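You operate a simulated robot arm through the tools that you are given. There is no shell and no other tool.

You are at the controls of a simulated robot arm. One attempt, no reset.

JOB
Put things in order on the top of the white table by the tyre bay. At the end: the red lead stands where the weight tin stood; the orange side lamp is on the black chalk board; the blue thread gauge (marked "GO") stands where the red lead stood; the weight tin stands where the orange side lamp stood; whatever was shut is shut again. Leave all else as you found it, and nothing knocked over.

Only the result counts: the job must be done as asked and must still hold three seconds after the hand-in. Knocking over, shifting, dropping, spilling or breaking anything else fails it.

ROBOT AND FRAMES
A 6-joint arm with a two-finger parallel gripper, fixed in place. Base frame: the origin is at the foot of the arm, x ahead of it, y to its left, z up; the work surface is at about z = 0. Readings come in m, degrees, newtons and seconds.
With the tool pointing down near the work surface it reaches from about 0.18 to 0.46 m from the base axis. Its first joint turns from -70.0 to 70.0 degrees. Payload 1.9 kg.
The TCP is the grasp point between the finger pads, 0.023 m short of the fingertips. In the tool frame z runs along the fingers and y along their closing line. The gripper opens to 0.094 m. The fingers are 0.038 m wide and 0.01 m thick; the gripper's body (0.054 by 0.096 m) begins 0.039 m behind the TCP.
Orientation is told as [roll, pitch, yaw] about the base's x, y, z axes, in that order, counted from this pose: with the fingers straight down and closing along the base's y, the tool's x points along the base's -x, its y along +y and its z along -z.

CONTROLS
- The arm moves only by the tool step_arm. Its argument "motion" is a list of rows, each a list of 3 entries, a list of its own where there are three numbers: the shift along the base's x, y, z in m, then the turn, a rotation vector about the base's x, y, z in degrees, then the opening in per cent of the stroke, from 0 (shut) to 100 (fully open). In form: [[[tx, ty, tz], [wx, wy, wz], jaw], ...]. A call has 1 to 20 rows; each row is the pose to reach, as a shift and turn from the pose commanded when the call began. Rows are played at 5 a second. More than 0.05 m and 8.6 degrees between two rows, or a gripper value outside its range, and nothing of the call is played. A pose out of reach is approached as far as the arm can. The call stops where the force on the tool passes 40 N (or 10 N more than at its start, if that is more) or the arm is blocked; 0.2 s more then pass. Each finger travels about 0.108 m/s and halts on what it meets, pressing with about 31 N; the grip force reading is that of the motor and also rises with nothing between the fingers. The clock runs only during rows and for 0.2 s after the last one: add rows that repeat a pose to give the fingers time. It gives the time, the measured TCP pose, the force on the tool (base axes), the opening and the grip force at its end, in the units of the frame above (readings bear some noise), with the torque about the TCP (base axes, N m) and any sound that the robot's microphone picked up.
- Cameras (640 x 400 px; columns grow to the right, rows downward): "scene" is fixed at [0.056, 0.3099, 0.4356]; the picture's right is [-0.80, -0.61, 0.00], its down [-0.28, 0.37, -0.89] and it looks along [0.54, -0.71, -0.46] (base axes); focal length 257 px, centre (320, 200). "wrist" rides on the gripper at [0.086, 0.016, -0.075] in the tool frame; the picture's right is [-0.18, 0.98, 0.00], its down [-0.58, -0.11, -0.81] and it looks along [-0.79, -0.15, 0.59] (tool axes); focal length 243 px, centre (320, 200). There is no depth. A picture from a camera that has moved, and an enlarged one, comes with that camera's place and axes in the base frame and with its lens.
- grab_frame(camera): a new picture of that camera. It takes no simulated time.
- zoom(camera, box): a new picture of the part [left, top, right, bottom] of that camera's present view, enlarged. It takes no simulated time.
- close_job(): hands the job in; it is judged then, once.

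Places have to be worked out from the pictures, the camera data and where the tool is seen. Open the gripper and draw the arm clear of the work before you hand the job in, unless the task says otherwise.

The tools are called after "Emit:" by a JSON object that holds its "fn" and its "kwargs". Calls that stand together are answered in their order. step_arm: Moves the arm, as the interface text tells. Its arguments: {"type":"object","properties":{"motion":{"type":"array","items":{"type":"array"}}},"required":["motion"]} The other tools are called the same way: grab_frame (camera) takes a picture; zoom (camera, box) takes an enlarged picture of a part of a camera's view; close_job () hands the job in.

At the start:

```text
clock: 0.0
eef_pos: [0.2605, -0.0629, 0.3427]
ee_rot: [0.1, -0.1, -0.1]
ft_force: [-0.9, -0.2, 0.8]
wrist_torque: [-0.01, -0.01, 0.02]
gripper_width: 0.094
gripper_force: 0.0
```

scene: 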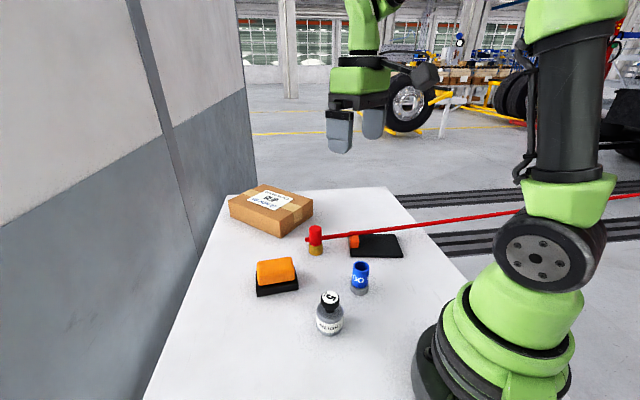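
wrist: 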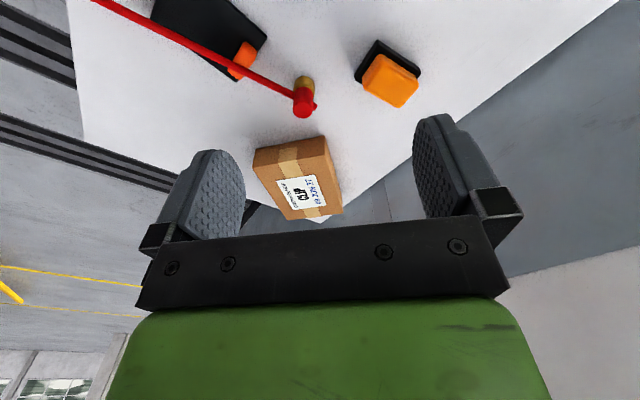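

The pictures show a carton, a red lead with a cable, a black board with something orange on it, an orange lamp on a dark base, a blue gauge and a tin. I'll zoom in to identify each thing before moving.

Emit:
{"fn": "zoom", "kwargs": {"camera": "scene", "box": [220, 180, 420, 305]}}

Emit:
{"fn": "zoom", "kwargs": {"camera": "scene", "box": [240, 240, 400, 340]}}

Emit:
{"fn": "zoom", "kwargs": {"camera": "wrist", "box": [140, 0, 460, 200]}}

```text
3.20 times, centred on (320, 242) of scene
camera zoom: at [0.056, 0.3099, 0.4356], right [-0.8, -0.61, 0.0], down [-0.28, 0.37, -0.89], along [0.54, -0.71, -0.46], focal length 823 px, centre (320, 64)
```

zoom: 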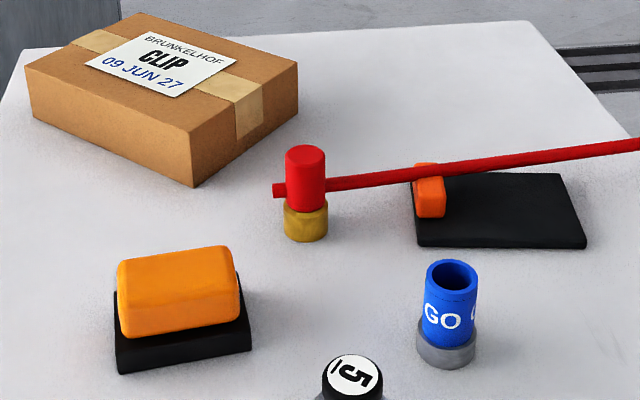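

```text
4.00 times, centred on (320, 290) of scene
camera zoom: at [0.056, 0.3099, 0.4356], right [-0.8, -0.61, 0.0], down [-0.28, 0.37, -0.89], along [0.54, -0.71, -0.46], focal length 1028 px, centre (320, -160)
```

zoom: 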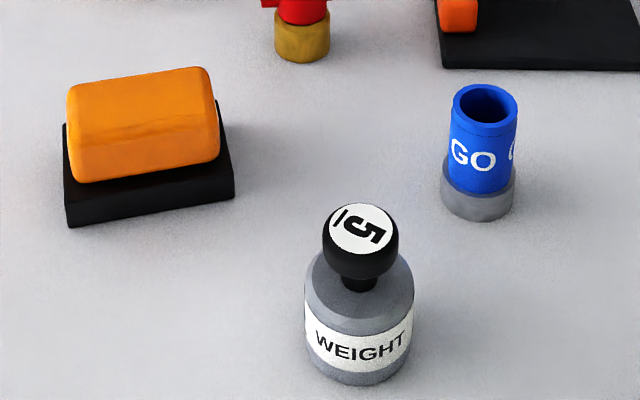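

```text
2.00 times, centred on (300, 100) of wrist
camera zoom: at [0.1729, -0.0462, 0.4153], right [0.19, 0.98, 0.0], down [0.58, -0.11, 0.81], along [0.79, -0.15, -0.59], focal length 485 px, centre (360, 400)
```

zoom: 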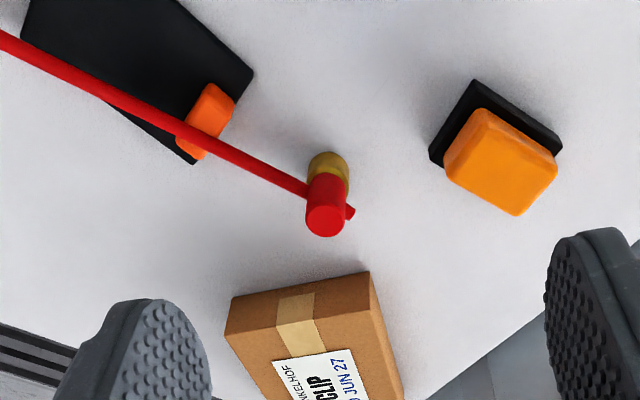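

The lamp (orange on a dark base) looks to be near (0.39, 0.03), the lead near (0.39, -0.115) with its cable running over the board to the back right. The gauge is near (0.235, -0.07) and the tin near (0.23, 0.05). I'll tilt the tool so the wrist camera looks down on the table for better measurements.

Emit:
{"fn": "step_arm", "kwargs": {"motion": [[[0, 0.02, 0.01], [0, 8, 0], 100], [[0, 0.04, 0.02], [0, 16, 0], 100], [[0, 0.06, 0.03], [0, 24, 0], 100], [[0, 0.06, 0.03], [0, 30, 0], 100], [[0, 0.06, 0.03], [0, 30, 0], 100]]}}

Emit:
{"fn": "grab_frame", "kwargs": {"camera": "wrist"}}

Emit:
{"fn": "grab_frame", "kwargs": {"camera": "scene"}}

```text
clock: 0.9
eef_pos: [0.2631, -0.0084, 0.3727]
ee_rot: [-2.1, 24.8, -0.9]
ft_force: [72.5, 20.4, -134.7]
wrist_torque: [-3.91, 2.27, -1.75]
gripper_width: 0.0941
gripper_force: 0.1
out of reach, approached as far as the arm can: row 4
stopped in row 4: the force on the tool passed its limit at 382 N (the readings are from after the stop); the commanded pose is now the measured one
```

```text
taken
camera wrist: at [0.2141, 0.012, 0.4747], right [0.17, 0.98, -0.11], down [0.87, -0.09, 0.49], along [0.47, -0.18, -0.86], focal length 243 px, centre (320, 200)
```

wrist: 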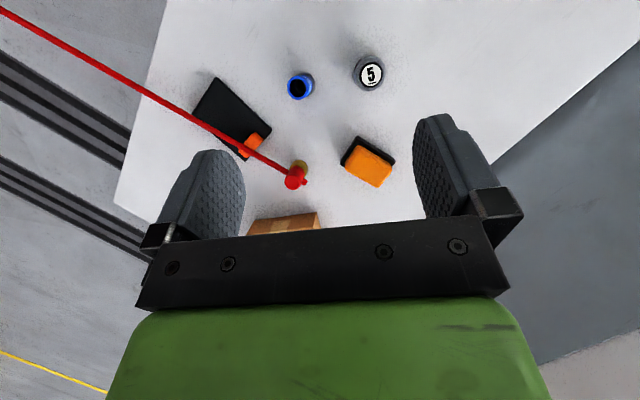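

```text
taken
```

scene: 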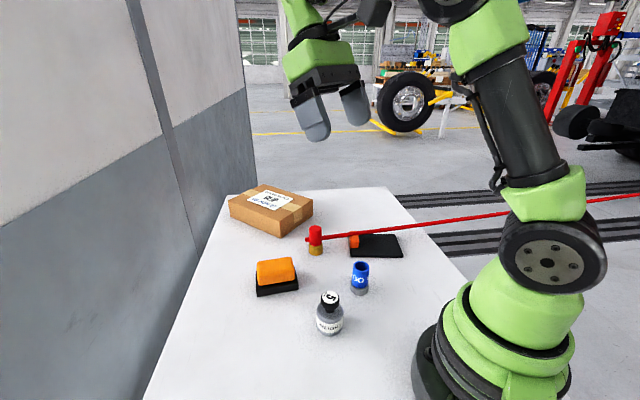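

The arm ran into its own limit (self-contact when tilted at that height), but nothing on the table was touched. I'll undo part of the tilt to relieve the force.

Emit:
{"fn": "step_arm", "kwargs": {"motion": [[[0, 0, -0.005], [0, -5, 0], 100], [[0, 0, -0.02], [0, -10, 0], 100], [[0, 0, -0.03], [0, -12, 0], 100]]}}

Emit:
{"fn": "grab_frame", "kwargs": {"camera": "wrist"}}

```text
clock: 1.7
eef_pos: [0.2619, -0.008, 0.3426]
ee_rot: [-1.5, 12.9, -0.7]
ft_force: [1.0, 0.6, -0.2]
wrist_torque: [-0.02, 0.01, -0.05]
gripper_width: 0.0941
gripper_force: 0.1
```

```text
taken
camera wrist: at [0.1938, 0.0119, 0.4328], right [0.18, 0.98, -0.07], down [0.75, -0.1, 0.66], along [0.64, -0.17, -0.75], focal length 243 px, centre (320, 200)
```

wrist: 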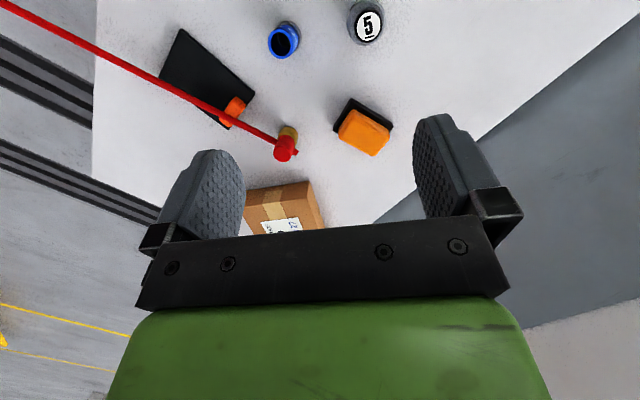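

Force is back to normal. I'll zoom into this downward view for detail on each object.

Emit:
{"fn": "zoom", "kwargs": {"camera": "wrist", "box": [140, 0, 300, 100]}}

Emit:
{"fn": "zoom", "kwargs": {"camera": "wrist", "box": [250, 0, 410, 100]}}

Emit:
{"fn": "zoom", "kwargs": {"camera": "wrist", "box": [240, 80, 400, 180]}}

```text
4.00 times, centred on (220, 50) of wrist
camera zoom: at [0.1938, 0.0119, 0.4328], right [0.18, 0.98, -0.07], down [0.75, -0.1, 0.66], along [0.64, -0.17, -0.75], focal length 970 px, centre (720, 800)
```

zoom: 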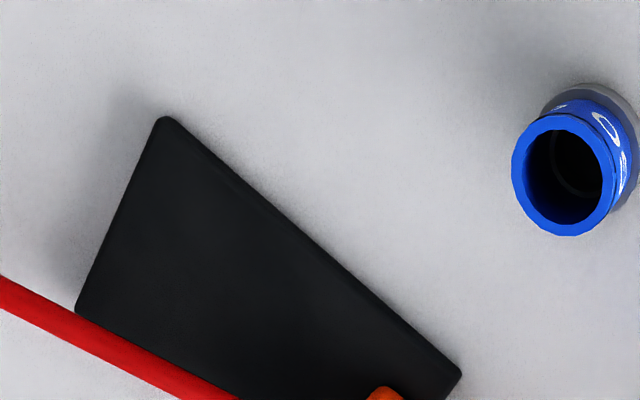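

```text
4.00 times, centred on (330, 50) of wrist
camera zoom: at [0.1938, 0.0119, 0.4328], right [0.18, 0.98, -0.07], down [0.75, -0.1, 0.66], along [0.64, -0.17, -0.75], focal length 970 px, centre (280, 800)
```

zoom: 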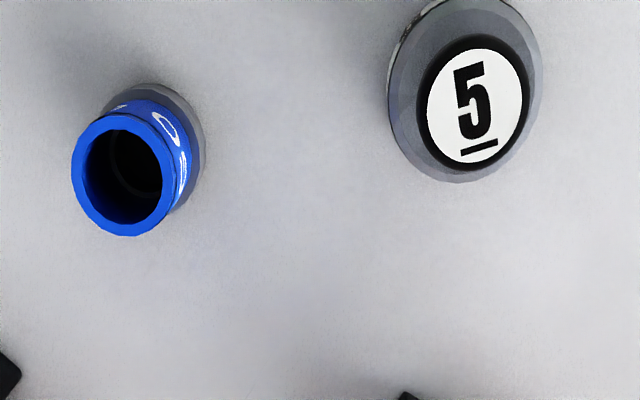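

```text
4.00 times, centred on (320, 130) of wrist
camera zoom: at [0.1938, 0.0119, 0.4328], right [0.18, 0.98, -0.07], down [0.75, -0.1, 0.66], along [0.64, -0.17, -0.75], focal length 970 px, centre (320, 480)
```

zoom: 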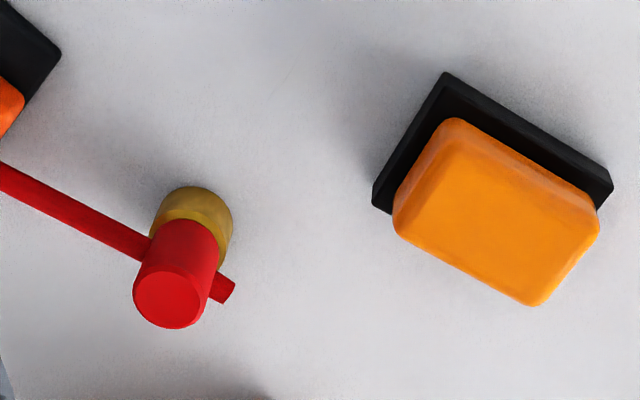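

Everything is identified. Now I'll swing the arm to the right at height (z about 0.34) to see the board and where the lead's cable runs off to.

Emit:
{"fn": "step_arm", "kwargs": {"motion": [[[-0.0037, -0.0361, 0], [0, 0, -8], 100], [[-0.0123, -0.0717, 0], [0, 0, -16], 100], [[-0.0258, -0.1056, 0], [0, 0, -24], 100], [[-0.0439, -0.1374, 0], [0, 0, -32], 100], [[-0.0663, -0.1663, 0], [0, 0, -40], 100], [[-0.0924, -0.1918, 0], [0, 0, -48], 100], [[-0.0924, -0.1918, 0], [0, 0, -48], 100]]}}

Emit:
{"fn": "grab_frame", "kwargs": {"camera": "wrist"}}

Emit:
{"fn": "grab_frame", "kwargs": {"camera": "scene"}}

```text
clock: 3.3
eef_pos: [0.1691, -0.1981, 0.3449]
ee_rot: [-1.5, 12.9, -48.8]
ft_force: [-0.4, -0.4, -0.2]
wrist_torque: [-0.01, -0.01, -0.01]
gripper_width: 0.0938
gripper_force: 0.1
```

```text
taken
camera wrist: at [0.1373, -0.1356, 0.4352], right [0.85, 0.52, -0.07], down [0.43, -0.62, 0.66], along [0.3, -0.59, -0.75], focal length 243 px, centre (320, 200)
```

wrist: 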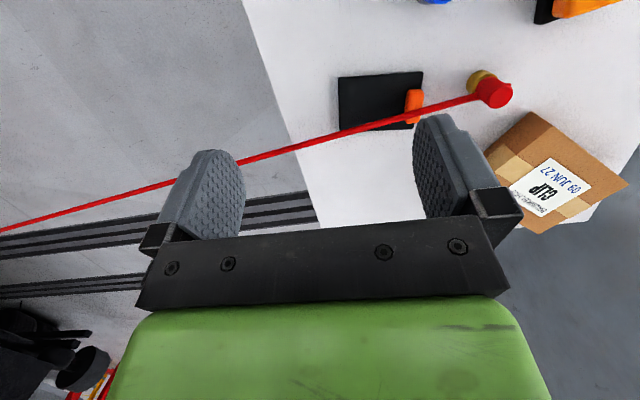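

```text
taken
```

scene: 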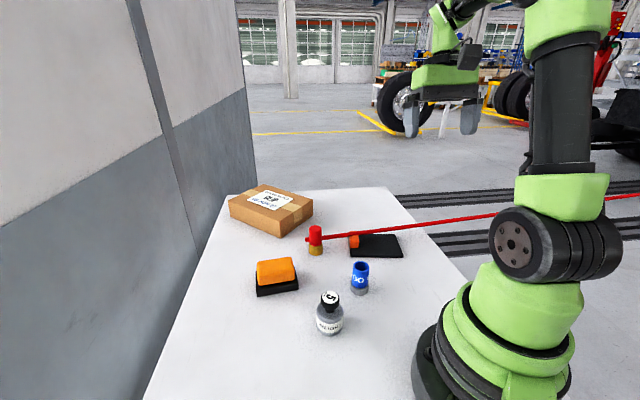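

The cable runs straight and level at roughly z = 0.045–0.05, from the lead across the board and far off to the back right. I'll zoom on the board and the nearby items from this view.

Emit:
{"fn": "zoom", "kwargs": {"camera": "wrist", "box": [320, 60, 480, 160]}}

Emit:
{"fn": "zoom", "kwargs": {"camera": "wrist", "box": [400, 40, 560, 140]}}

Emit:
{"fn": "zoom", "kwargs": {"camera": "scene", "box": [300, 210, 420, 285]}}

Emit:
{"fn": "zoom", "kwargs": {"camera": "wrist", "box": [0, 200, 160, 300]}}

```text
4.00 times, centred on (400, 110) of wrist
camera zoom: at [0.1373, -0.1356, 0.4352], right [0.85, 0.52, -0.07], down [0.43, -0.62, 0.66], along [0.3, -0.59, -0.75], focal length 970 px, centre (0, 560)
```

zoom: 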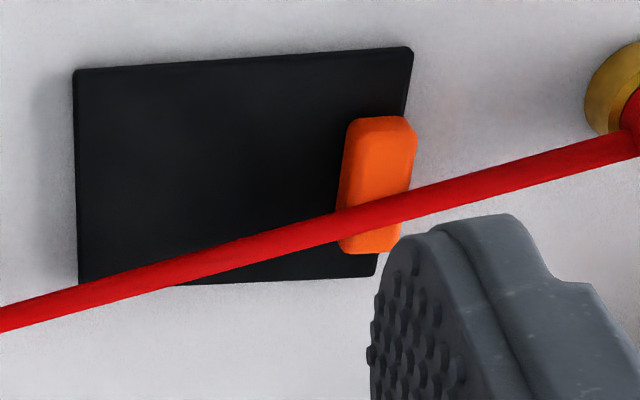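

```text
4.00 times, centred on (480, 90) of wrist
camera zoom: at [0.1373, -0.1356, 0.4352], right [0.85, 0.52, -0.07], down [0.43, -0.62, 0.66], along [0.3, -0.59, -0.75], focal length 970 px, centre (-320, 640)
```

zoom: 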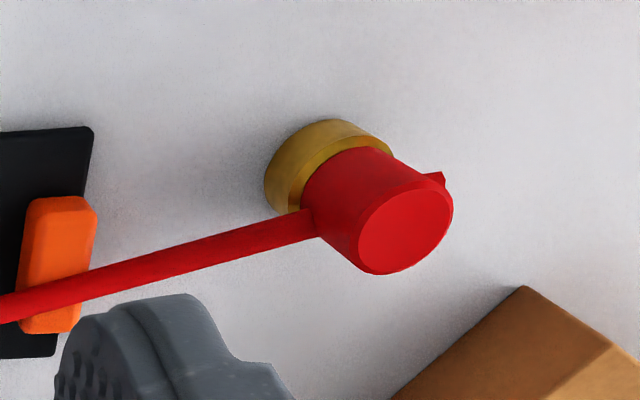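

```text
5.33 times, centred on (360, 248) of scene
camera zoom: at [0.056, 0.3099, 0.4356], right [-0.8, -0.61, 0.0], down [-0.28, 0.37, -0.89], along [0.54, -0.71, -0.46], focal length 1371 px, centre (107, -53)
```

zoom: 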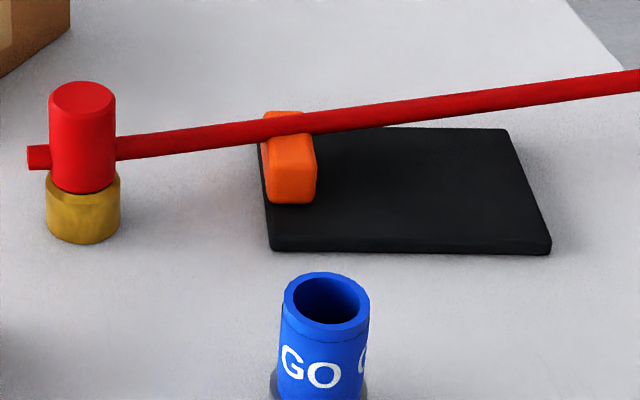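

```text
4.00 times, centred on (80, 250) of wrist
camera zoom: at [0.1373, -0.1356, 0.4352], right [0.85, 0.52, -0.07], down [0.43, -0.62, 0.66], along [0.3, -0.59, -0.75], focal length 970 px, centre (1280, 0)
```

zoom: 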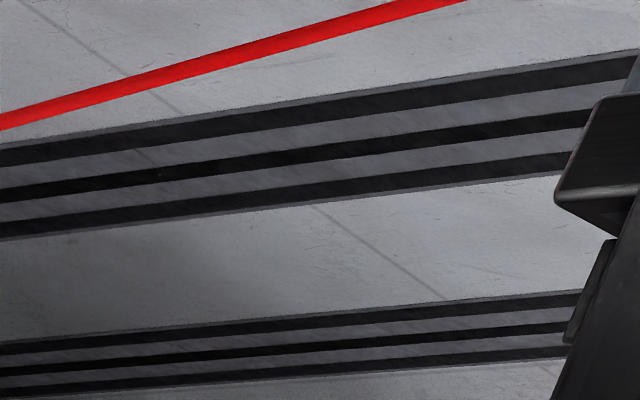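

The board is about 0.13 × 0.092 m, centred near (0.276, -0.227) with its long side at about 36°. The orange block sits at its far end, which leaves a free area for the lamp. I'll swing back and then level the tool for the tin.

Emit:
{"fn": "step_arm", "kwargs": {"motion": [[[0.0261, 0.0255, 0], [0, 0, 8], 100], [[0.0485, 0.0544, 0], [0, 0, 16], 100], [[0.0666, 0.0862, 0], [0, 0, 24], 100], [[0.0801, 0.1201, 0], [0, 0, 32], 100], [[0.0888, 0.1557, 0], [0, 0, 40], 100], [[0.0925, 0.1918, 0], [0, 0, 48], 100], [[0.088, 0.22, -0.03], [0, 0, 48.8], 100]]}}

Emit:
{"fn": "step_arm", "kwargs": {"motion": [[[-0.01, 0.012, -0.03], [0.5, -6.5, 0], 60], [[-0.025, 0.024, -0.06], [1.5, -12.9, 0], 60], [[-0.025, 0.024, -0.09], [1.5, -12.9, 0], 80], [[-0.025, 0.024, -0.09], [1.5, -12.9, 0], 80]]}}

Emit:
{"fn": "grab_frame", "kwargs": {"camera": "wrist"}}

Emit:
{"fn": "grab_frame", "kwargs": {"camera": "scene"}}

```text
clock: 4.9
eef_pos: [0.2583, 0.0225, 0.313]
ee_rot: [-1.6, 12.9, 0.2]
ft_force: [-1.0, -0.3, -0.9]
wrist_torque: [0.01, -0.01, 0.0]
gripper_width: 0.094
gripper_force: 0.0
```

```text
clock: 5.9
eef_pos: [0.2342, 0.0433, 0.2228]
ee_rot: [-0.1, 0.1, 0.4]
ft_force: [0.2, -0.3, -0.7]
wrist_torque: [0.0, 0.0, 0.01]
gripper_width: 0.0748
gripper_force: 0.1
```

```text
taken
camera wrist: at [0.1474, 0.0594, 0.2963], right [0.18, 0.98, 0.0], down [0.58, -0.1, 0.81], along [0.79, -0.14, -0.59], focal length 243 px, centre (320, 200)
```

wrist: 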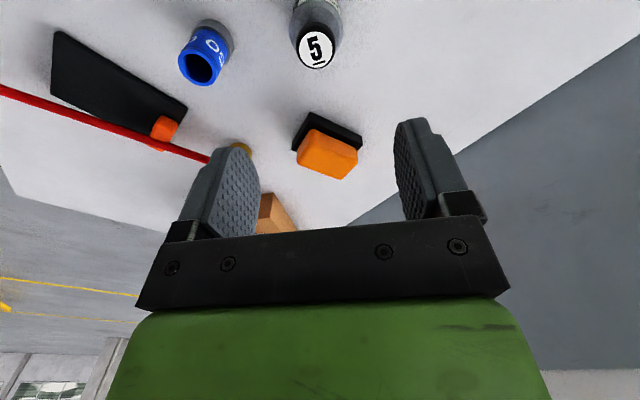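

```text
taken
```

scene: 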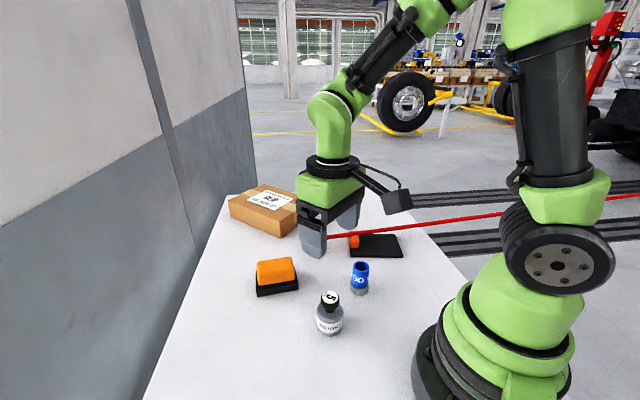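

Triangulating both cameras puts the tin at about (0.2345, 0.0405) with its knob top at z of about 0.075. I'll open fully, centre over it and descend to z of about 0.13 to check alignment.

Emit:
{"fn": "step_arm", "kwargs": {"motion": [[[0.0008, -0.0033, -0.04], [0, 0, 0], 100], [[0.0008, -0.0033, -0.08], [0, 0, 0], 100], [[0.0008, -0.0033, -0.1], [0, 0, 0], 100], [[0.0008, -0.0033, -0.1], [0, 0, 0], 100]]}}

Emit:
{"fn": "grab_frame", "kwargs": {"camera": "wrist"}}

Emit:
{"fn": "grab_frame", "kwargs": {"camera": "scene"}}

```text
clock: 6.9
eef_pos: [0.2349, 0.0407, 0.1234]
ee_rot: [-0.1, 0.0, 0.5]
ft_force: [-0.9, 0.0, -0.2]
wrist_torque: [-0.02, 0.02, -0.02]
gripper_width: 0.0938
gripper_force: 0.1
```

```text
taken
camera wrist: at [0.1464, 0.0574, 0.1972], right [0.18, 0.98, 0.0], down [0.58, -0.1, 0.81], along [0.79, -0.14, -0.59], focal length 243 px, centre (320, 200)
```

wrist: 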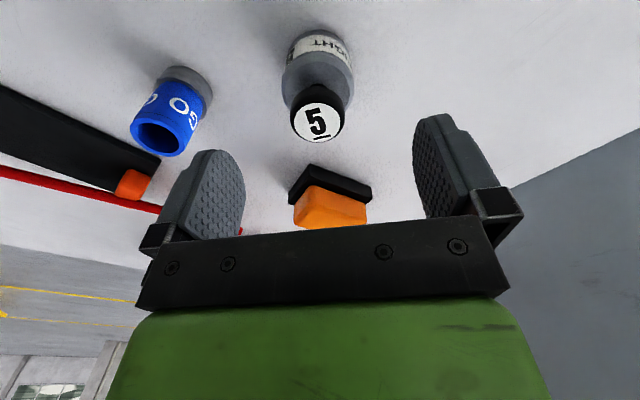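

```text
taken
```

scene: 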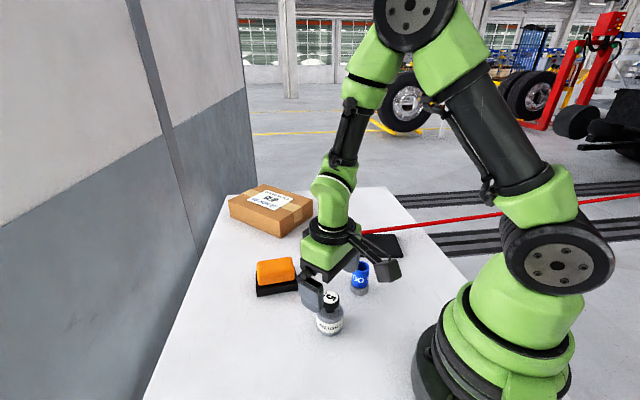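

The knob lines up with the gripper centre (within about 1–2 mm). I'll descend to TCP z of about 0.042 around the tin's body, keeping the palm clear of the knob, and close.

Emit:
{"fn": "step_arm", "kwargs": {"motion": [[[0, 0, -0.03], [0, 0, 0], 100], [[0, 0, -0.055], [0, 0, 0], 100], [[0, 0, -0.07], [0, 0, 0], 100], [[0, 0, -0.08], [0, 0, 0], 100], [[0, 0, -0.08], [0, 0, 0], 100]]}}

Emit:
{"fn": "grab_frame", "kwargs": {"camera": "wrist"}}

Emit:
{"fn": "zoom", "kwargs": {"camera": "scene", "box": [260, 230, 420, 350]}}

```text
clock: 8.1
eef_pos: [0.2329, 0.0419, 0.0422]
ee_rot: [-0.1, 0.0, 0.3]
ft_force: [0.0, 0.0, 0.2]
wrist_torque: [0.01, -0.01, 0.0]
gripper_width: 0.0939
gripper_force: 0.0
```

```text
taken
camera wrist: at [0.1454, 0.0576, 0.1162], right [0.18, 0.98, 0.0], down [0.58, -0.1, 0.81], along [0.79, -0.14, -0.59], focal length 243 px, centre (320, 200)
```

wrist: 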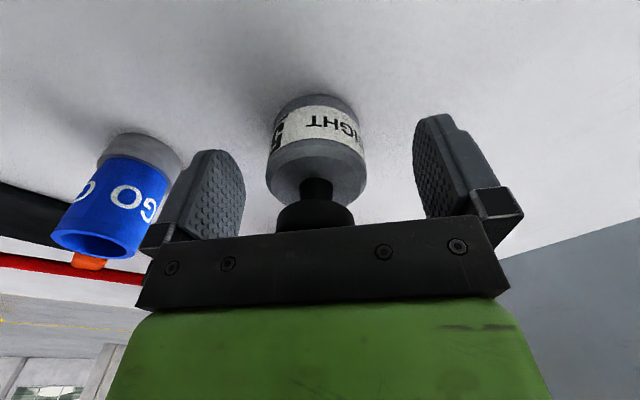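

```text
3.33 times, centred on (340, 290) of scene
camera zoom: at [0.056, 0.3099, 0.4356], right [-0.8, -0.61, 0.0], down [-0.28, 0.37, -0.89], along [0.54, -0.71, -0.46], focal length 857 px, centre (253, -100)
```

zoom: 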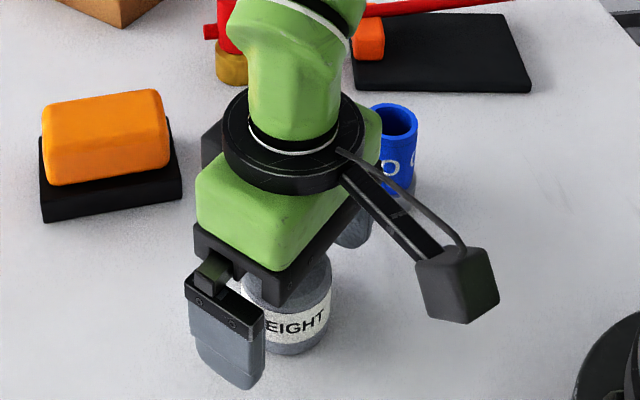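

The tin stands between the fingers, about 2 mm off-centre, and the palm is clear of the knob. I'll nudge to centre and close the gripper.

Emit:
{"fn": "step_arm", "kwargs": {"motion": [[[0, -0.0015, 0], [0, 0, 0], 80], [[0, -0.0015, 0], [0, 0, 0], 65], [[0, -0.0015, 0], [0, 0, 0], 50], [[0, -0.0015, 0], [0, 0, 0], 30], [[0, -0.0015, 0], [0, 0, 0], 30], [[0, -0.0015, 0], [0, 0, 0], 30]]}}

Emit:
{"fn": "grab_frame", "kwargs": {"camera": "wrist"}}

```text
clock: 9.5
eef_pos: [0.2331, 0.0394, 0.0436]
ee_rot: [-0.2, 0.1, 0.3]
ft_force: [0.3, -1.1, 2.9]
wrist_torque: [0.0, -0.03, -0.02]
gripper_width: 0.0494
gripper_force: 31.1
```

```text
taken
camera wrist: at [0.1454, 0.0558, 0.1163], right [0.18, 0.98, 0.0], down [0.58, -0.1, 0.81], along [0.79, -0.14, -0.59], focal length 243 px, centre (320, 200)
```

wrist: 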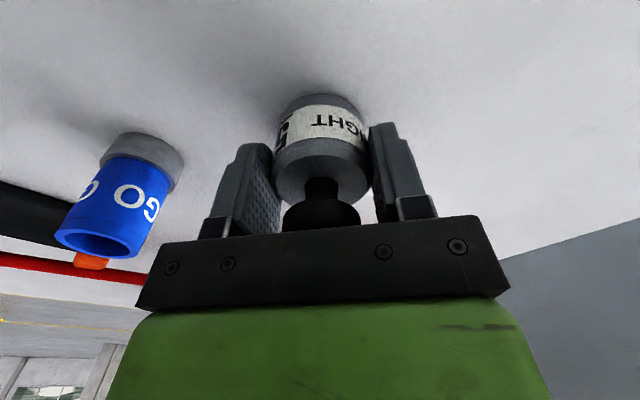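

The tin is held at 49 mm with 31 N. I'll lift slowly to feel the weight and check it comes up as one piece.

Emit:
{"fn": "step_arm", "kwargs": {"motion": [[[0, 0, 0.005], [0, 0, 0], 30], [[0, 0, 0.015], [0, 0, 0], 30], [[0, 0, 0.03], [0, 0, 0], 30], [[0, 0, 0.03], [0, 0, 0], 30]]}}

Emit:
{"fn": "grab_frame", "kwargs": {"camera": "wrist"}}

Emit:
{"fn": "zoom", "kwargs": {"camera": "scene", "box": [260, 230, 420, 350]}}

```text
clock: 10.5
eef_pos: [0.232, 0.0406, 0.073]
ee_rot: [-0.1, 0.1, 0.4]
ft_force: [-0.4, 0.4, -3.2]
wrist_torque: [0.01, 0.03, 0.0]
gripper_width: 0.0492
gripper_force: 31.0
```

```text
taken
camera wrist: at [0.1448, 0.0561, 0.146], right [0.18, 0.98, 0.0], down [0.58, -0.1, 0.81], along [0.79, -0.14, -0.59], focal length 243 px, centre (320, 200)
```

wrist: 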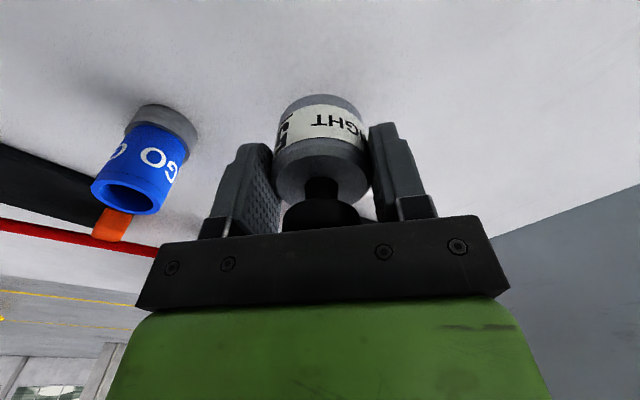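

```text
3.33 times, centred on (340, 290) of scene
camera zoom: at [0.056, 0.3099, 0.4356], right [-0.8, -0.61, 0.0], down [-0.28, 0.37, -0.89], along [0.54, -0.71, -0.46], focal length 857 px, centre (253, -100)
```

zoom: 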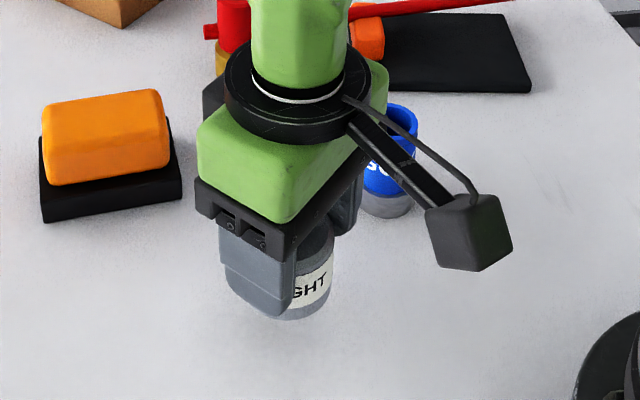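

The tin is up cleanly, weighing about 3 N with its knob still on. I'll carry it to an empty parking spot near (0.26, 0.165) and set it down at the same height.

Emit:
{"fn": "step_arm", "kwargs": {"motion": [[[0, 0, 0.02], [0, 0, 0], 30], [[0.006, 0.03, 0.02], [0, 0, 0], 30], [[0.014, 0.07, 0.02], [0, 0, 0], 30], [[0.021, 0.105, 0.02], [0, 0, 0], 30], [[0.0255, 0.126, 0.02], [0, 0, 0], 30], [[0.0255, 0.126, 0.0], [0, 0, 0], 30], [[0.0255, 0.126, -0.018], [0, 0, 0], 30], [[0.0255, 0.126, -0.024], [0, 0, 0], 30], [[0.0255, 0.126, -0.024], [0, 0, 0], 30]]}}

Emit:
{"fn": "zoom", "kwargs": {"camera": "scene", "box": [180, 260, 400, 400]}}

```text
clock: 12.5
eef_pos: [0.2597, 0.1666, 0.0489]
ee_rot: [-0.1, 0.0, 0.5]
ft_force: [-1.2, 0.3, -2.5]
wrist_torque: [0.02, 0.01, 0.01]
gripper_width: 0.0497
gripper_force: 30.8
```

```text
2.86 times, centred on (290, 330) of scene
camera zoom: at [0.056, 0.3099, 0.4356], right [-0.8, -0.61, 0.0], down [-0.28, 0.37, -0.89], along [0.54, -0.71, -0.46], focal length 734 px, centre (406, -171)
```

zoom: 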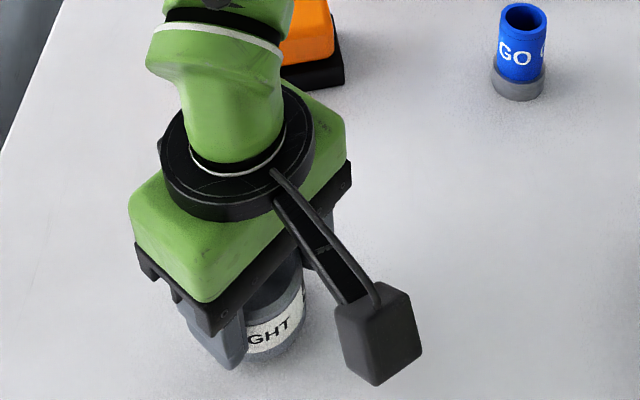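

The tin is hanging about 6 mm above the table at the parking spot. I'll lower the last millimetres gently, watching the force.

Emit:
{"fn": "step_arm", "kwargs": {"motion": [[[0, 0, -0.003], [0, 0, 0], 30], [[0, 0, -0.0055], [0, 0, 0], 30], [[0, 0, -0.0055], [0, 0, 0], 30]]}}

```text
clock: 13.3
eef_pos: [0.2591, 0.1676, 0.0428]
ee_rot: [-0.1, 0.0, 0.4]
ft_force: [-4.2, -2.9, 14.0]
wrist_torque: [-0.07, 0.14, -0.02]
gripper_width: 0.0495
gripper_force: 31.0
```

Contact is felt (14 N up), so the tin is on the table. I'll open the fingers gradually and then rise straight up.

Emit:
{"fn": "step_arm", "kwargs": {"motion": [[[0, 0, 0.0008], [0, 0, 0], 45], [[0, 0, 0.0008], [0, 0, 0], 58], [[0, 0, 0.0008], [0, 0, 0], 80], [[0, 0, 0.0008], [0, 0, 0], 100], [[0, 0, 0.0008], [0, 0, 0], 100]]}}

Emit:
{"fn": "grab_frame", "kwargs": {"camera": "wrist"}}

```text
clock: 14.5
eef_pos: [0.2594, 0.166, 0.0441]
ee_rot: [-0.1, 0.0, 0.5]
ft_force: [-0.6, 0.3, -1.2]
wrist_torque: [-0.02, 0.01, 0.0]
gripper_width: 0.0938
gripper_force: 0.1
```

```text
taken
camera wrist: at [0.1717, 0.1828, 0.1173], right [0.18, 0.98, 0.0], down [0.58, -0.1, 0.81], along [0.79, -0.14, -0.59], focal length 243 px, centre (320, 200)
```

wrist: 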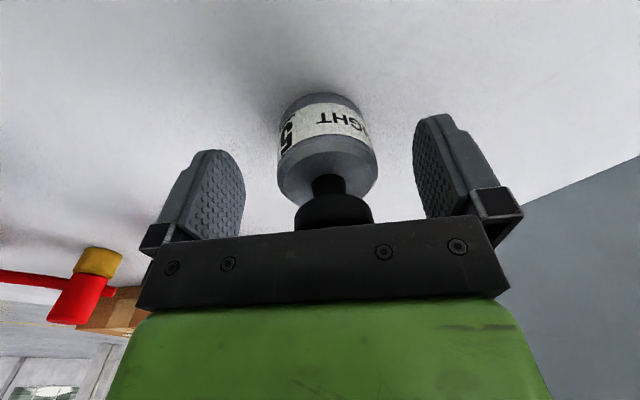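

The tin stands upright and free at the parking spot. I'll rise straight up to z of about 0.2 and then look again.

Emit:
{"fn": "step_arm", "kwargs": {"motion": [[[0, 0.002, 0.02], [0, 0, 0], 100], [[0, 0.002, 0.06], [0, 0, 0], 100], [[0, 0.002, 0.11], [0, 0, 0], 100], [[0, 0, 0.156], [0, 0, 0], 100], [[0, 0, 0.156], [0, 0, 0], 100]]}}

Emit:
{"fn": "grab_frame", "kwargs": {"camera": "scene"}}

Emit:
{"fn": "grab_frame", "kwargs": {"camera": "wrist"}}

```text
clock: 15.7
eef_pos: [0.2593, 0.1647, 0.2006]
ee_rot: [-0.1, 0.0, 0.4]
ft_force: [0.0, -0.2, 0.0]
wrist_torque: [-0.02, 0.0, 0.0]
gripper_width: 0.094
gripper_force: 0.0
```

```text
taken
```

scene: 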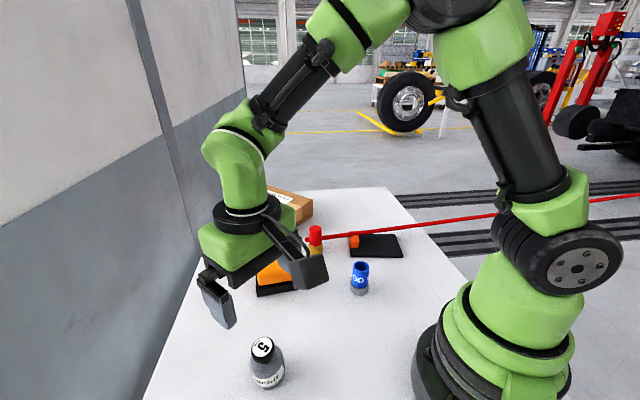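

```text
taken
camera wrist: at [0.1715, 0.1811, 0.2737], right [0.18, 0.98, 0.0], down [0.58, -0.1, 0.81], along [0.79, -0.14, -0.59], focal length 243 px, centre (320, 200)
```

wrist: 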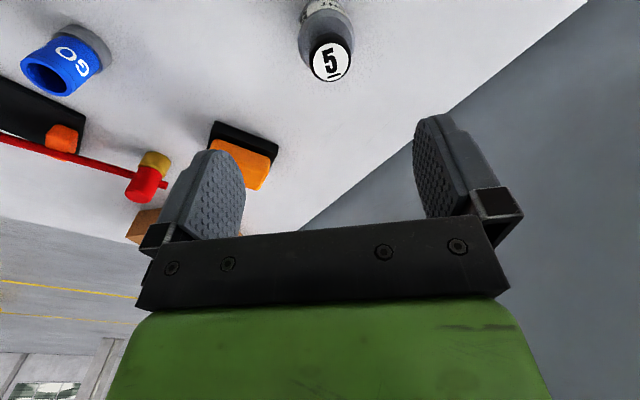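

The parked tin needs a closer look, as I want to be sure it stands level and to know its exact place.

Emit:
{"fn": "zoom", "kwargs": {"camera": "wrist", "box": [260, 0, 400, 88]}}

Emit:
{"fn": "zoom", "kwargs": {"camera": "scene", "box": [210, 320, 320, 400]}}

```text
4.55 times, centred on (330, 44) of wrist
camera zoom: at [0.1715, 0.1811, 0.2737], right [0.18, 0.98, 0.0], down [0.58, -0.1, 0.81], along [0.79, -0.14, -0.59], focal length 1103 px, centre (274, 909)
```

zoom: 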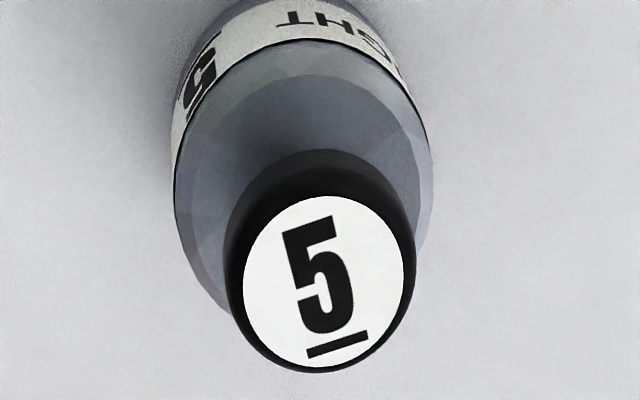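

```text
5.00 times, centred on (265, 360) of scene
camera zoom: at [0.056, 0.3099, 0.4356], right [-0.8, -0.61, 0.0], down [-0.28, 0.37, -0.89], along [0.54, -0.71, -0.46], focal length 1285 px, centre (595, -600)
```

zoom: 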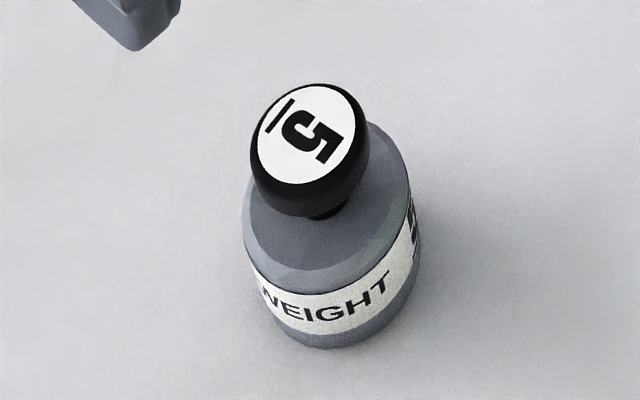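

The tin stands level at about (0.263, 0.174). Now I'll fly at height to above the lead near (0.389, -0.114), turning the gripper about +49.5° so the fingers close across the cable direction.

Emit:
{"fn": "step_arm", "kwargs": {"motion": [[[0.0184, -0.0399, 0.01], [0, 0, 7.07], 100], [[0.0369, -0.0797, 0.01], [0, 0, 14.1], 100], [[0.0553, -0.1196, 0.01], [0, 0, 21.2], 100], [[0.0737, -0.1594, 0.01], [0, 0, 28.3], 100], [[0.0921, -0.1993, 0.01], [0, 0, 35.4], 100], [[0.1106, -0.2391, 0.01], [0, 0, 42.4], 100], [[0.129, -0.279, 0.01], [0, 0, 49.5], 100], [[0.129, -0.279, -0.03], [0, 0, 49.5], 100], [[0.129, -0.279, -0.03], [0, 0, 49.5], 100]]}}

Emit:
{"fn": "grab_frame", "kwargs": {"camera": "wrist"}}

Emit:
{"fn": "grab_frame", "kwargs": {"camera": "scene"}}

```text
clock: 17.7
eef_pos: [0.3867, -0.1132, 0.1681]
ee_rot: [-0.1, 0.0, 49.9]
ft_force: [0.9, -0.7, 0.2]
wrist_torque: [0.0, 0.01, 0.05]
gripper_width: 0.094
gripper_force: 0.0
```

```text
taken
camera wrist: at [0.3186, -0.1677, 0.2416], right [-0.63, 0.77, 0.0], down [0.46, 0.38, 0.81], along [0.62, 0.51, -0.59], focal length 243 px, centre (320, 200)
```

wrist: 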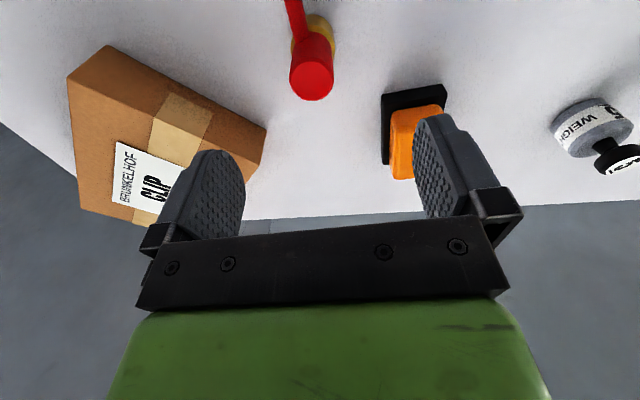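

```text
taken
```

scene: 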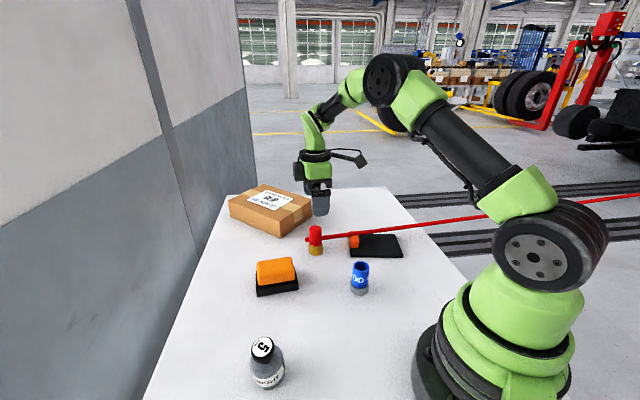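

The lead appears about 8 px left of the gripper centre, so it's about 5 mm off. I'll correct the position and descend to z of about 0.12 for a second check.

Emit:
{"fn": "step_arm", "kwargs": {"motion": [[[0.0025, -0.005, 0], [0, 0, 0], 100], [[0.0025, -0.005, -0.03], [0, 0, 0], 100], [[0.0025, -0.005, -0.045], [0, 0, 0], 100], [[0.0025, -0.005, -0.045], [0, 0, 0], 100]]}}

Emit:
{"fn": "grab_frame", "kwargs": {"camera": "wrist"}}

Emit:
{"fn": "zoom", "kwargs": {"camera": "scene", "box": [260, 180, 400, 268]}}

```text
clock: 18.7
eef_pos: [0.3896, -0.1159, 0.1234]
ee_rot: [-0.1, -0.1, 49.9]
ft_force: [-0.2, 0.5, 1.2]
wrist_torque: [0.02, 0.02, -0.02]
gripper_width: 0.0941
gripper_force: 0.1
```

```text
taken
camera wrist: at [0.321, -0.1723, 0.1973], right [-0.63, 0.77, 0.0], down [0.46, 0.38, 0.81], along [0.62, 0.51, -0.59], focal length 243 px, centre (320, 200)
```

wrist: 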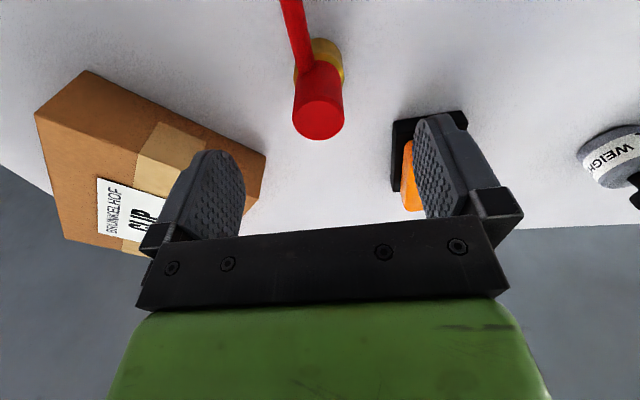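

```text
4.55 times, centred on (330, 224) of scene
camera zoom: at [0.056, 0.3099, 0.4356], right [-0.8, -0.61, 0.0], down [-0.28, 0.37, -0.89], along [0.54, -0.71, -0.46], focal length 1169 px, centre (274, 91)
```

zoom: 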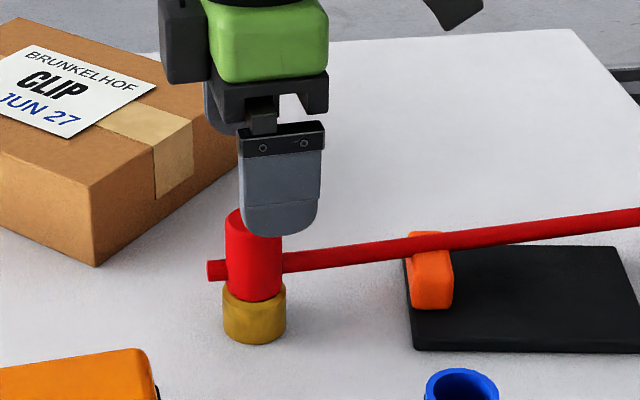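

The lead is now centred between the fingers, and the fingers straddle the cable. I'll descend to TCP z of about 0.054 around the red body.

Emit:
{"fn": "step_arm", "kwargs": {"motion": [[[-0.001, -0.001, -0.03], [0, 0, 0], 100], [[-0.001, -0.001, -0.055], [0, 0, 0], 100], [[-0.001, -0.001, -0.071], [0, 0, 0], 100], [[-0.001, -0.001, -0.071], [0, 0, 0], 100]]}}

Emit:
{"fn": "grab_frame", "kwargs": {"camera": "wrist"}}

Emit:
{"fn": "zoom", "kwargs": {"camera": "scene", "box": [260, 180, 400, 268]}}

```text
clock: 19.7
eef_pos: [0.3911, -0.1193, 0.053]
ee_rot: [-0.1, 0.0, 49.9]
ft_force: [0.1, 0.3, 0.3]
wrist_torque: [0.02, 0.01, -0.01]
gripper_width: 0.0939
gripper_force: 0.1
```

```text
taken
camera wrist: at [0.3212, -0.1743, 0.126], right [-0.63, 0.77, 0.0], down [0.46, 0.38, 0.81], along [0.62, 0.51, -0.59], focal length 243 px, centre (320, 200)
```

wrist: 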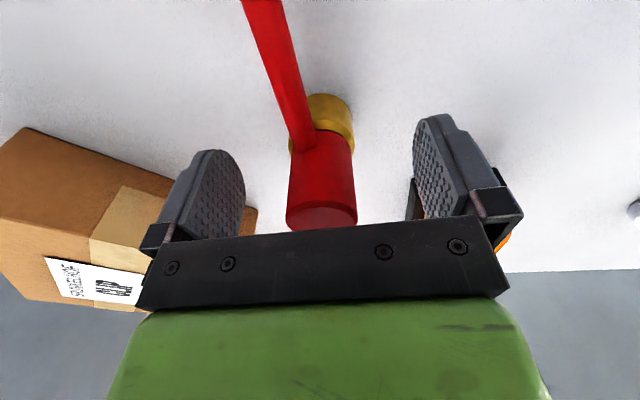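

```text
4.55 times, centred on (330, 224) of scene
camera zoom: at [0.056, 0.3099, 0.4356], right [-0.8, -0.61, 0.0], down [-0.28, 0.37, -0.89], along [0.54, -0.71, -0.46], focal length 1169 px, centre (274, 91)
```

zoom: 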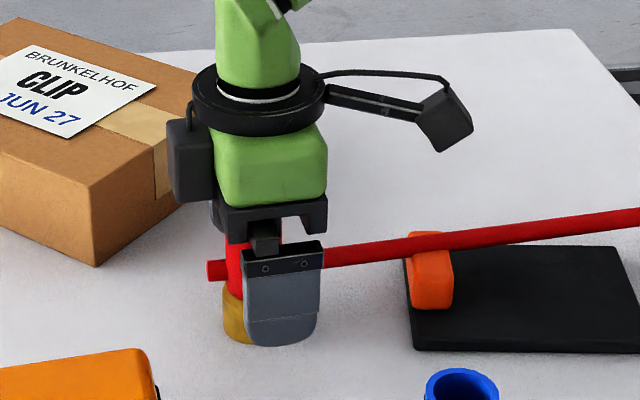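

The fingers straddle the red body with the cable passing clear between them. I'll close the gripper.

Emit:
{"fn": "step_arm", "kwargs": {"motion": [[[0, 0, 0], [0, 0, 0], 75], [[0, 0, 0], [0, 0, 0], 55], [[0, 0, 0], [0, 0, 0], 35], [[0, 0, 0], [0, 0, 0], 20], [[0, 0, 0], [0, 0, 0], 15], [[0, 0, 0], [0, 0, 0], 15]]}}

Emit:
{"fn": "grab_frame", "kwargs": {"camera": "wrist"}}

```text
clock: 21.1
eef_pos: [0.3903, -0.1195, 0.0537]
ee_rot: [-0.1, 0.0, 49.9]
ft_force: [-2.5, 2.1, 3.1]
wrist_torque: [0.14, 0.17, 0.02]
gripper_width: 0.031
gripper_force: 30.9
```

```text
taken
camera wrist: at [0.3211, -0.1743, 0.1263], right [-0.63, 0.77, 0.0], down [0.46, 0.38, 0.81], along [0.62, 0.51, -0.59], focal length 243 px, centre (320, 200)
```

wrist: 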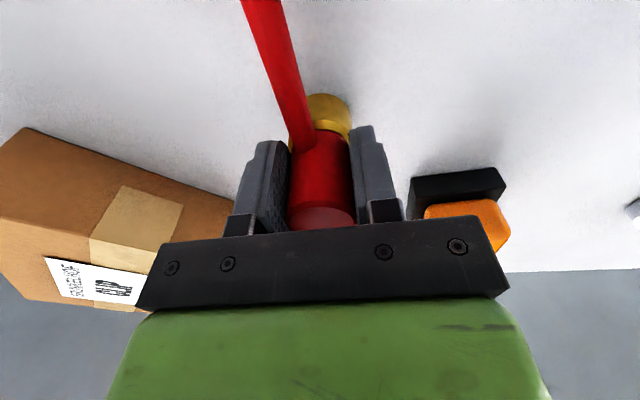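

The lead is held at 31 mm, centred, with little side force. I'll lift slowly and watch the cable force.

Emit:
{"fn": "step_arm", "kwargs": {"motion": [[[0, 0, 0.005], [0, 0, 0], 15], [[0, 0, 0.015], [0, 0, 0], 15], [[0, 0, 0.03], [0, 0, 0], 15], [[0, 0, 0.03], [0, 0, 0], 15]]}}

Emit:
{"fn": "grab_frame", "kwargs": {"camera": "wrist"}}

Emit:
{"fn": "grab_frame", "kwargs": {"camera": "scene"}}

```text
clock: 22.1
eef_pos: [0.3889, -0.1203, 0.083]
ee_rot: [-0.1, 0.0, 49.8]
ft_force: [-0.1, 0.2, -2.3]
wrist_torque: [0.01, 0.01, 0.02]
gripper_width: 0.031
gripper_force: 31.2
```

```text
taken
camera wrist: at [0.3201, -0.1746, 0.157], right [-0.63, 0.77, 0.0], down [0.46, 0.38, 0.81], along [0.62, 0.51, -0.59], focal length 243 px, centre (320, 200)
```

wrist: 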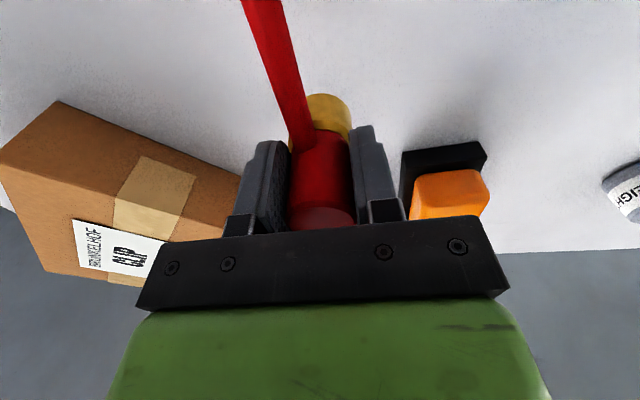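

```text
taken
```

scene: 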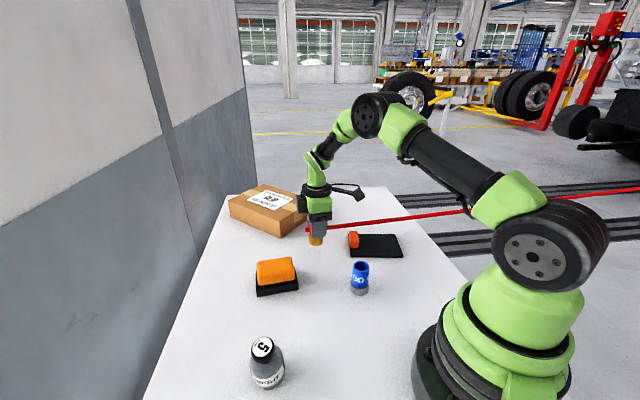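

The lead comes up freely (2.3 N, no cable tension). I'll raise it so the cable clears the gauge, then carry it gently to above the tin's old place at (0.2345, 0.0405).

Emit:
{"fn": "step_arm", "kwargs": {"motion": [[[0, 0, 0.025], [0, 0, 0], 15], [[0, 0, 0.05], [0, 0, 0], 15], [[-0.01, 0.0103, 0.05], [0, 0, 0], 15], [[-0.031, 0.0319, 0.05], [0, 0, 0], 15], [[-0.054, 0.0555, 0.05], [0, 0, 0], 15], [[-0.077, 0.0792, 0.05], [0, 0, 0], 15], [[-0.1, 0.103, 0.05], [0, 0, 0], 15], [[-0.123, 0.1265, 0.05], [0, 0, 0], 15], [[-0.143, 0.147, 0.05], [0, 0, 0], 15], [[-0.156, 0.1605, 0.05], [0, 0, 0], 15], [[-0.156, 0.1605, 0.05], [0, 0, 0], 15]]}}

Emit:
{"fn": "grab_frame", "kwargs": {"camera": "wrist"}}

Emit:
{"fn": "grab_frame", "kwargs": {"camera": "scene"}}

```text
clock: 24.5
eef_pos: [0.2343, 0.0423, 0.1342]
ee_rot: [-0.1, -0.1, 50.0]
ft_force: [1.0, 0.7, -0.6]
wrist_torque: [0.02, 0.01, 0.01]
gripper_width: 0.0311
gripper_force: 30.9
```

```text
taken
camera wrist: at [0.1647, -0.0126, 0.2075], right [-0.63, 0.77, 0.0], down [0.46, 0.38, 0.81], along [0.62, 0.51, -0.59], focal length 243 px, centre (320, 200)
```

wrist: 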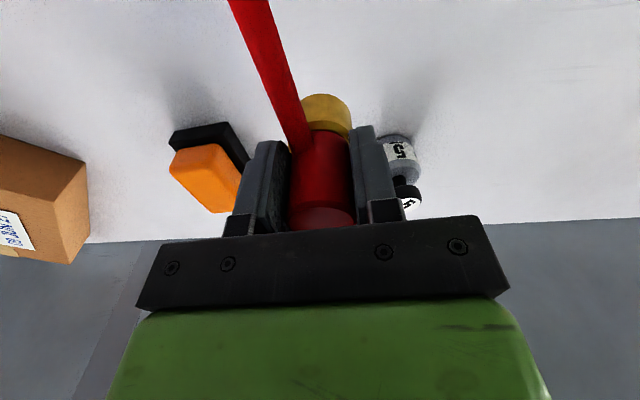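

```text
taken
```

scene: 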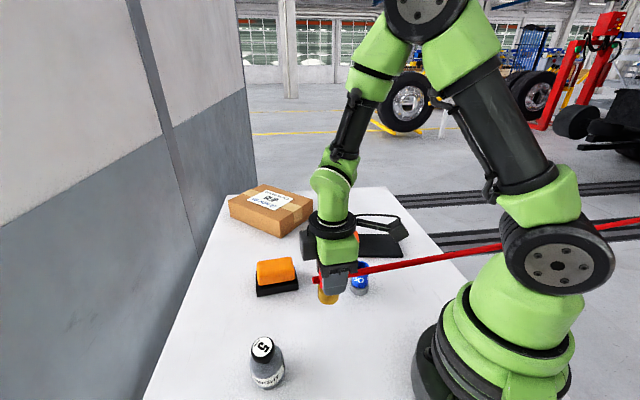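

The lead hangs over the tin's old spot, the cable clears the gauge and the base, and forces are negligible. I'll lower it toward the table.

Emit:
{"fn": "step_arm", "kwargs": {"motion": [[[0, -0.001, -0.025], [0, 0, 0], 15], [[0, -0.001, -0.05], [0, 0, 0], 15], [[0, -0.001, -0.068], [0, 0, 0], 15], [[0, -0.001, -0.0755], [0, 0, 0], 15], [[0, -0.001, -0.078], [0, 0, 0], 15], [[0, -0.001, -0.078], [0, 0, 0], 15]]}}

Emit:
{"fn": "grab_frame", "kwargs": {"camera": "wrist"}}

Emit:
{"fn": "zoom", "kwargs": {"camera": "scene", "box": [260, 240, 420, 340]}}

```text
clock: 25.9
eef_pos: [0.234, 0.041, 0.0569]
ee_rot: [-0.1, 0.0, 49.9]
ft_force: [0.0, 0.7, -1.7]
wrist_torque: [-0.02, 0.01, 0.01]
gripper_width: 0.0309
gripper_force: 31.0
```

```text
taken
camera wrist: at [0.1646, -0.014, 0.1299], right [-0.63, 0.77, 0.0], down [0.46, 0.37, 0.81], along [0.62, 0.51, -0.59], focal length 243 px, centre (320, 200)
```

wrist: 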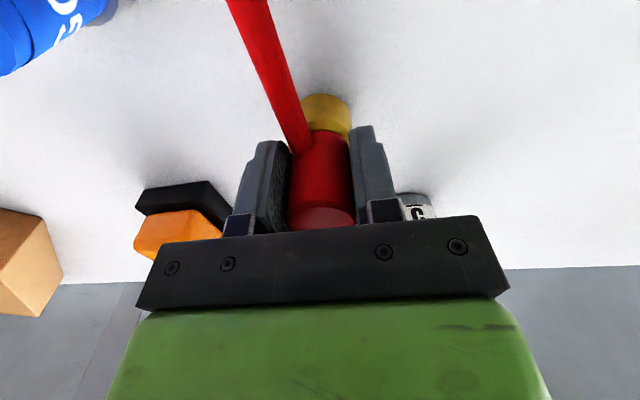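

```text
4.00 times, centred on (340, 290) of scene
camera zoom: at [0.056, 0.3099, 0.4356], right [-0.8, -0.61, 0.0], down [-0.28, 0.37, -0.89], along [0.54, -0.71, -0.46], focal length 1028 px, centre (240, -160)
```

zoom: 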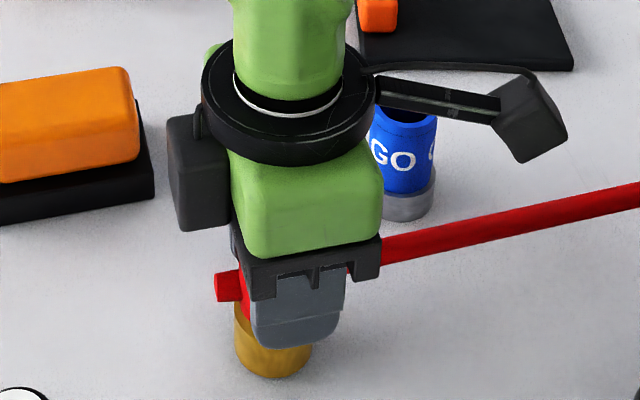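

The lead is about 2–3 mm above the table. I'll zoom in to check exactly where its foot will land compared with the tin's old spot.

Emit:
{"fn": "zoom", "kwargs": {"camera": "wrist", "box": [240, 80, 400, 180]}}

Emit:
{"fn": "zoom", "kwargs": {"camera": "scene", "box": [290, 300, 370, 350]}}

```text
4.00 times, centred on (320, 130) of wrist
camera zoom: at [0.1646, -0.014, 0.1299], right [-0.63, 0.77, 0.0], down [0.46, 0.37, 0.81], along [0.62, 0.51, -0.59], focal length 970 px, centre (320, 480)
```

zoom: 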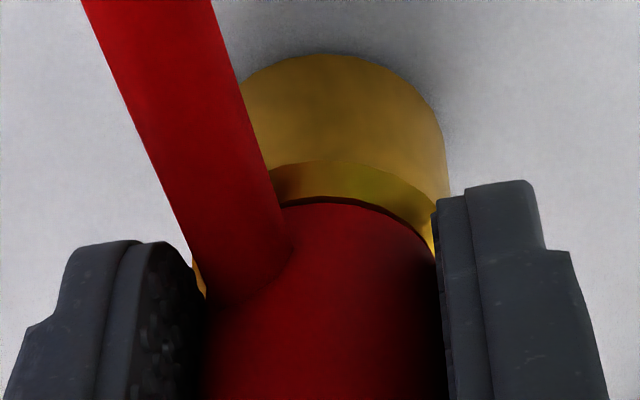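

```text
8.00 times, centred on (330, 325) of scene
camera zoom: at [0.056, 0.3099, 0.4356], right [-0.8, -0.61, 0.0], down [-0.28, 0.37, -0.89], along [0.54, -0.71, -0.46], focal length 2057 px, centre (240, -800)
```

zoom: 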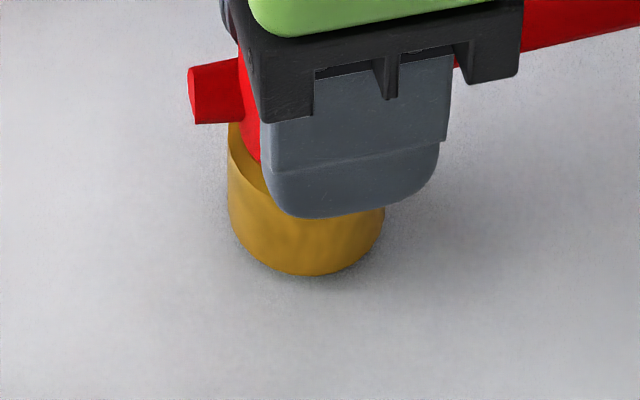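

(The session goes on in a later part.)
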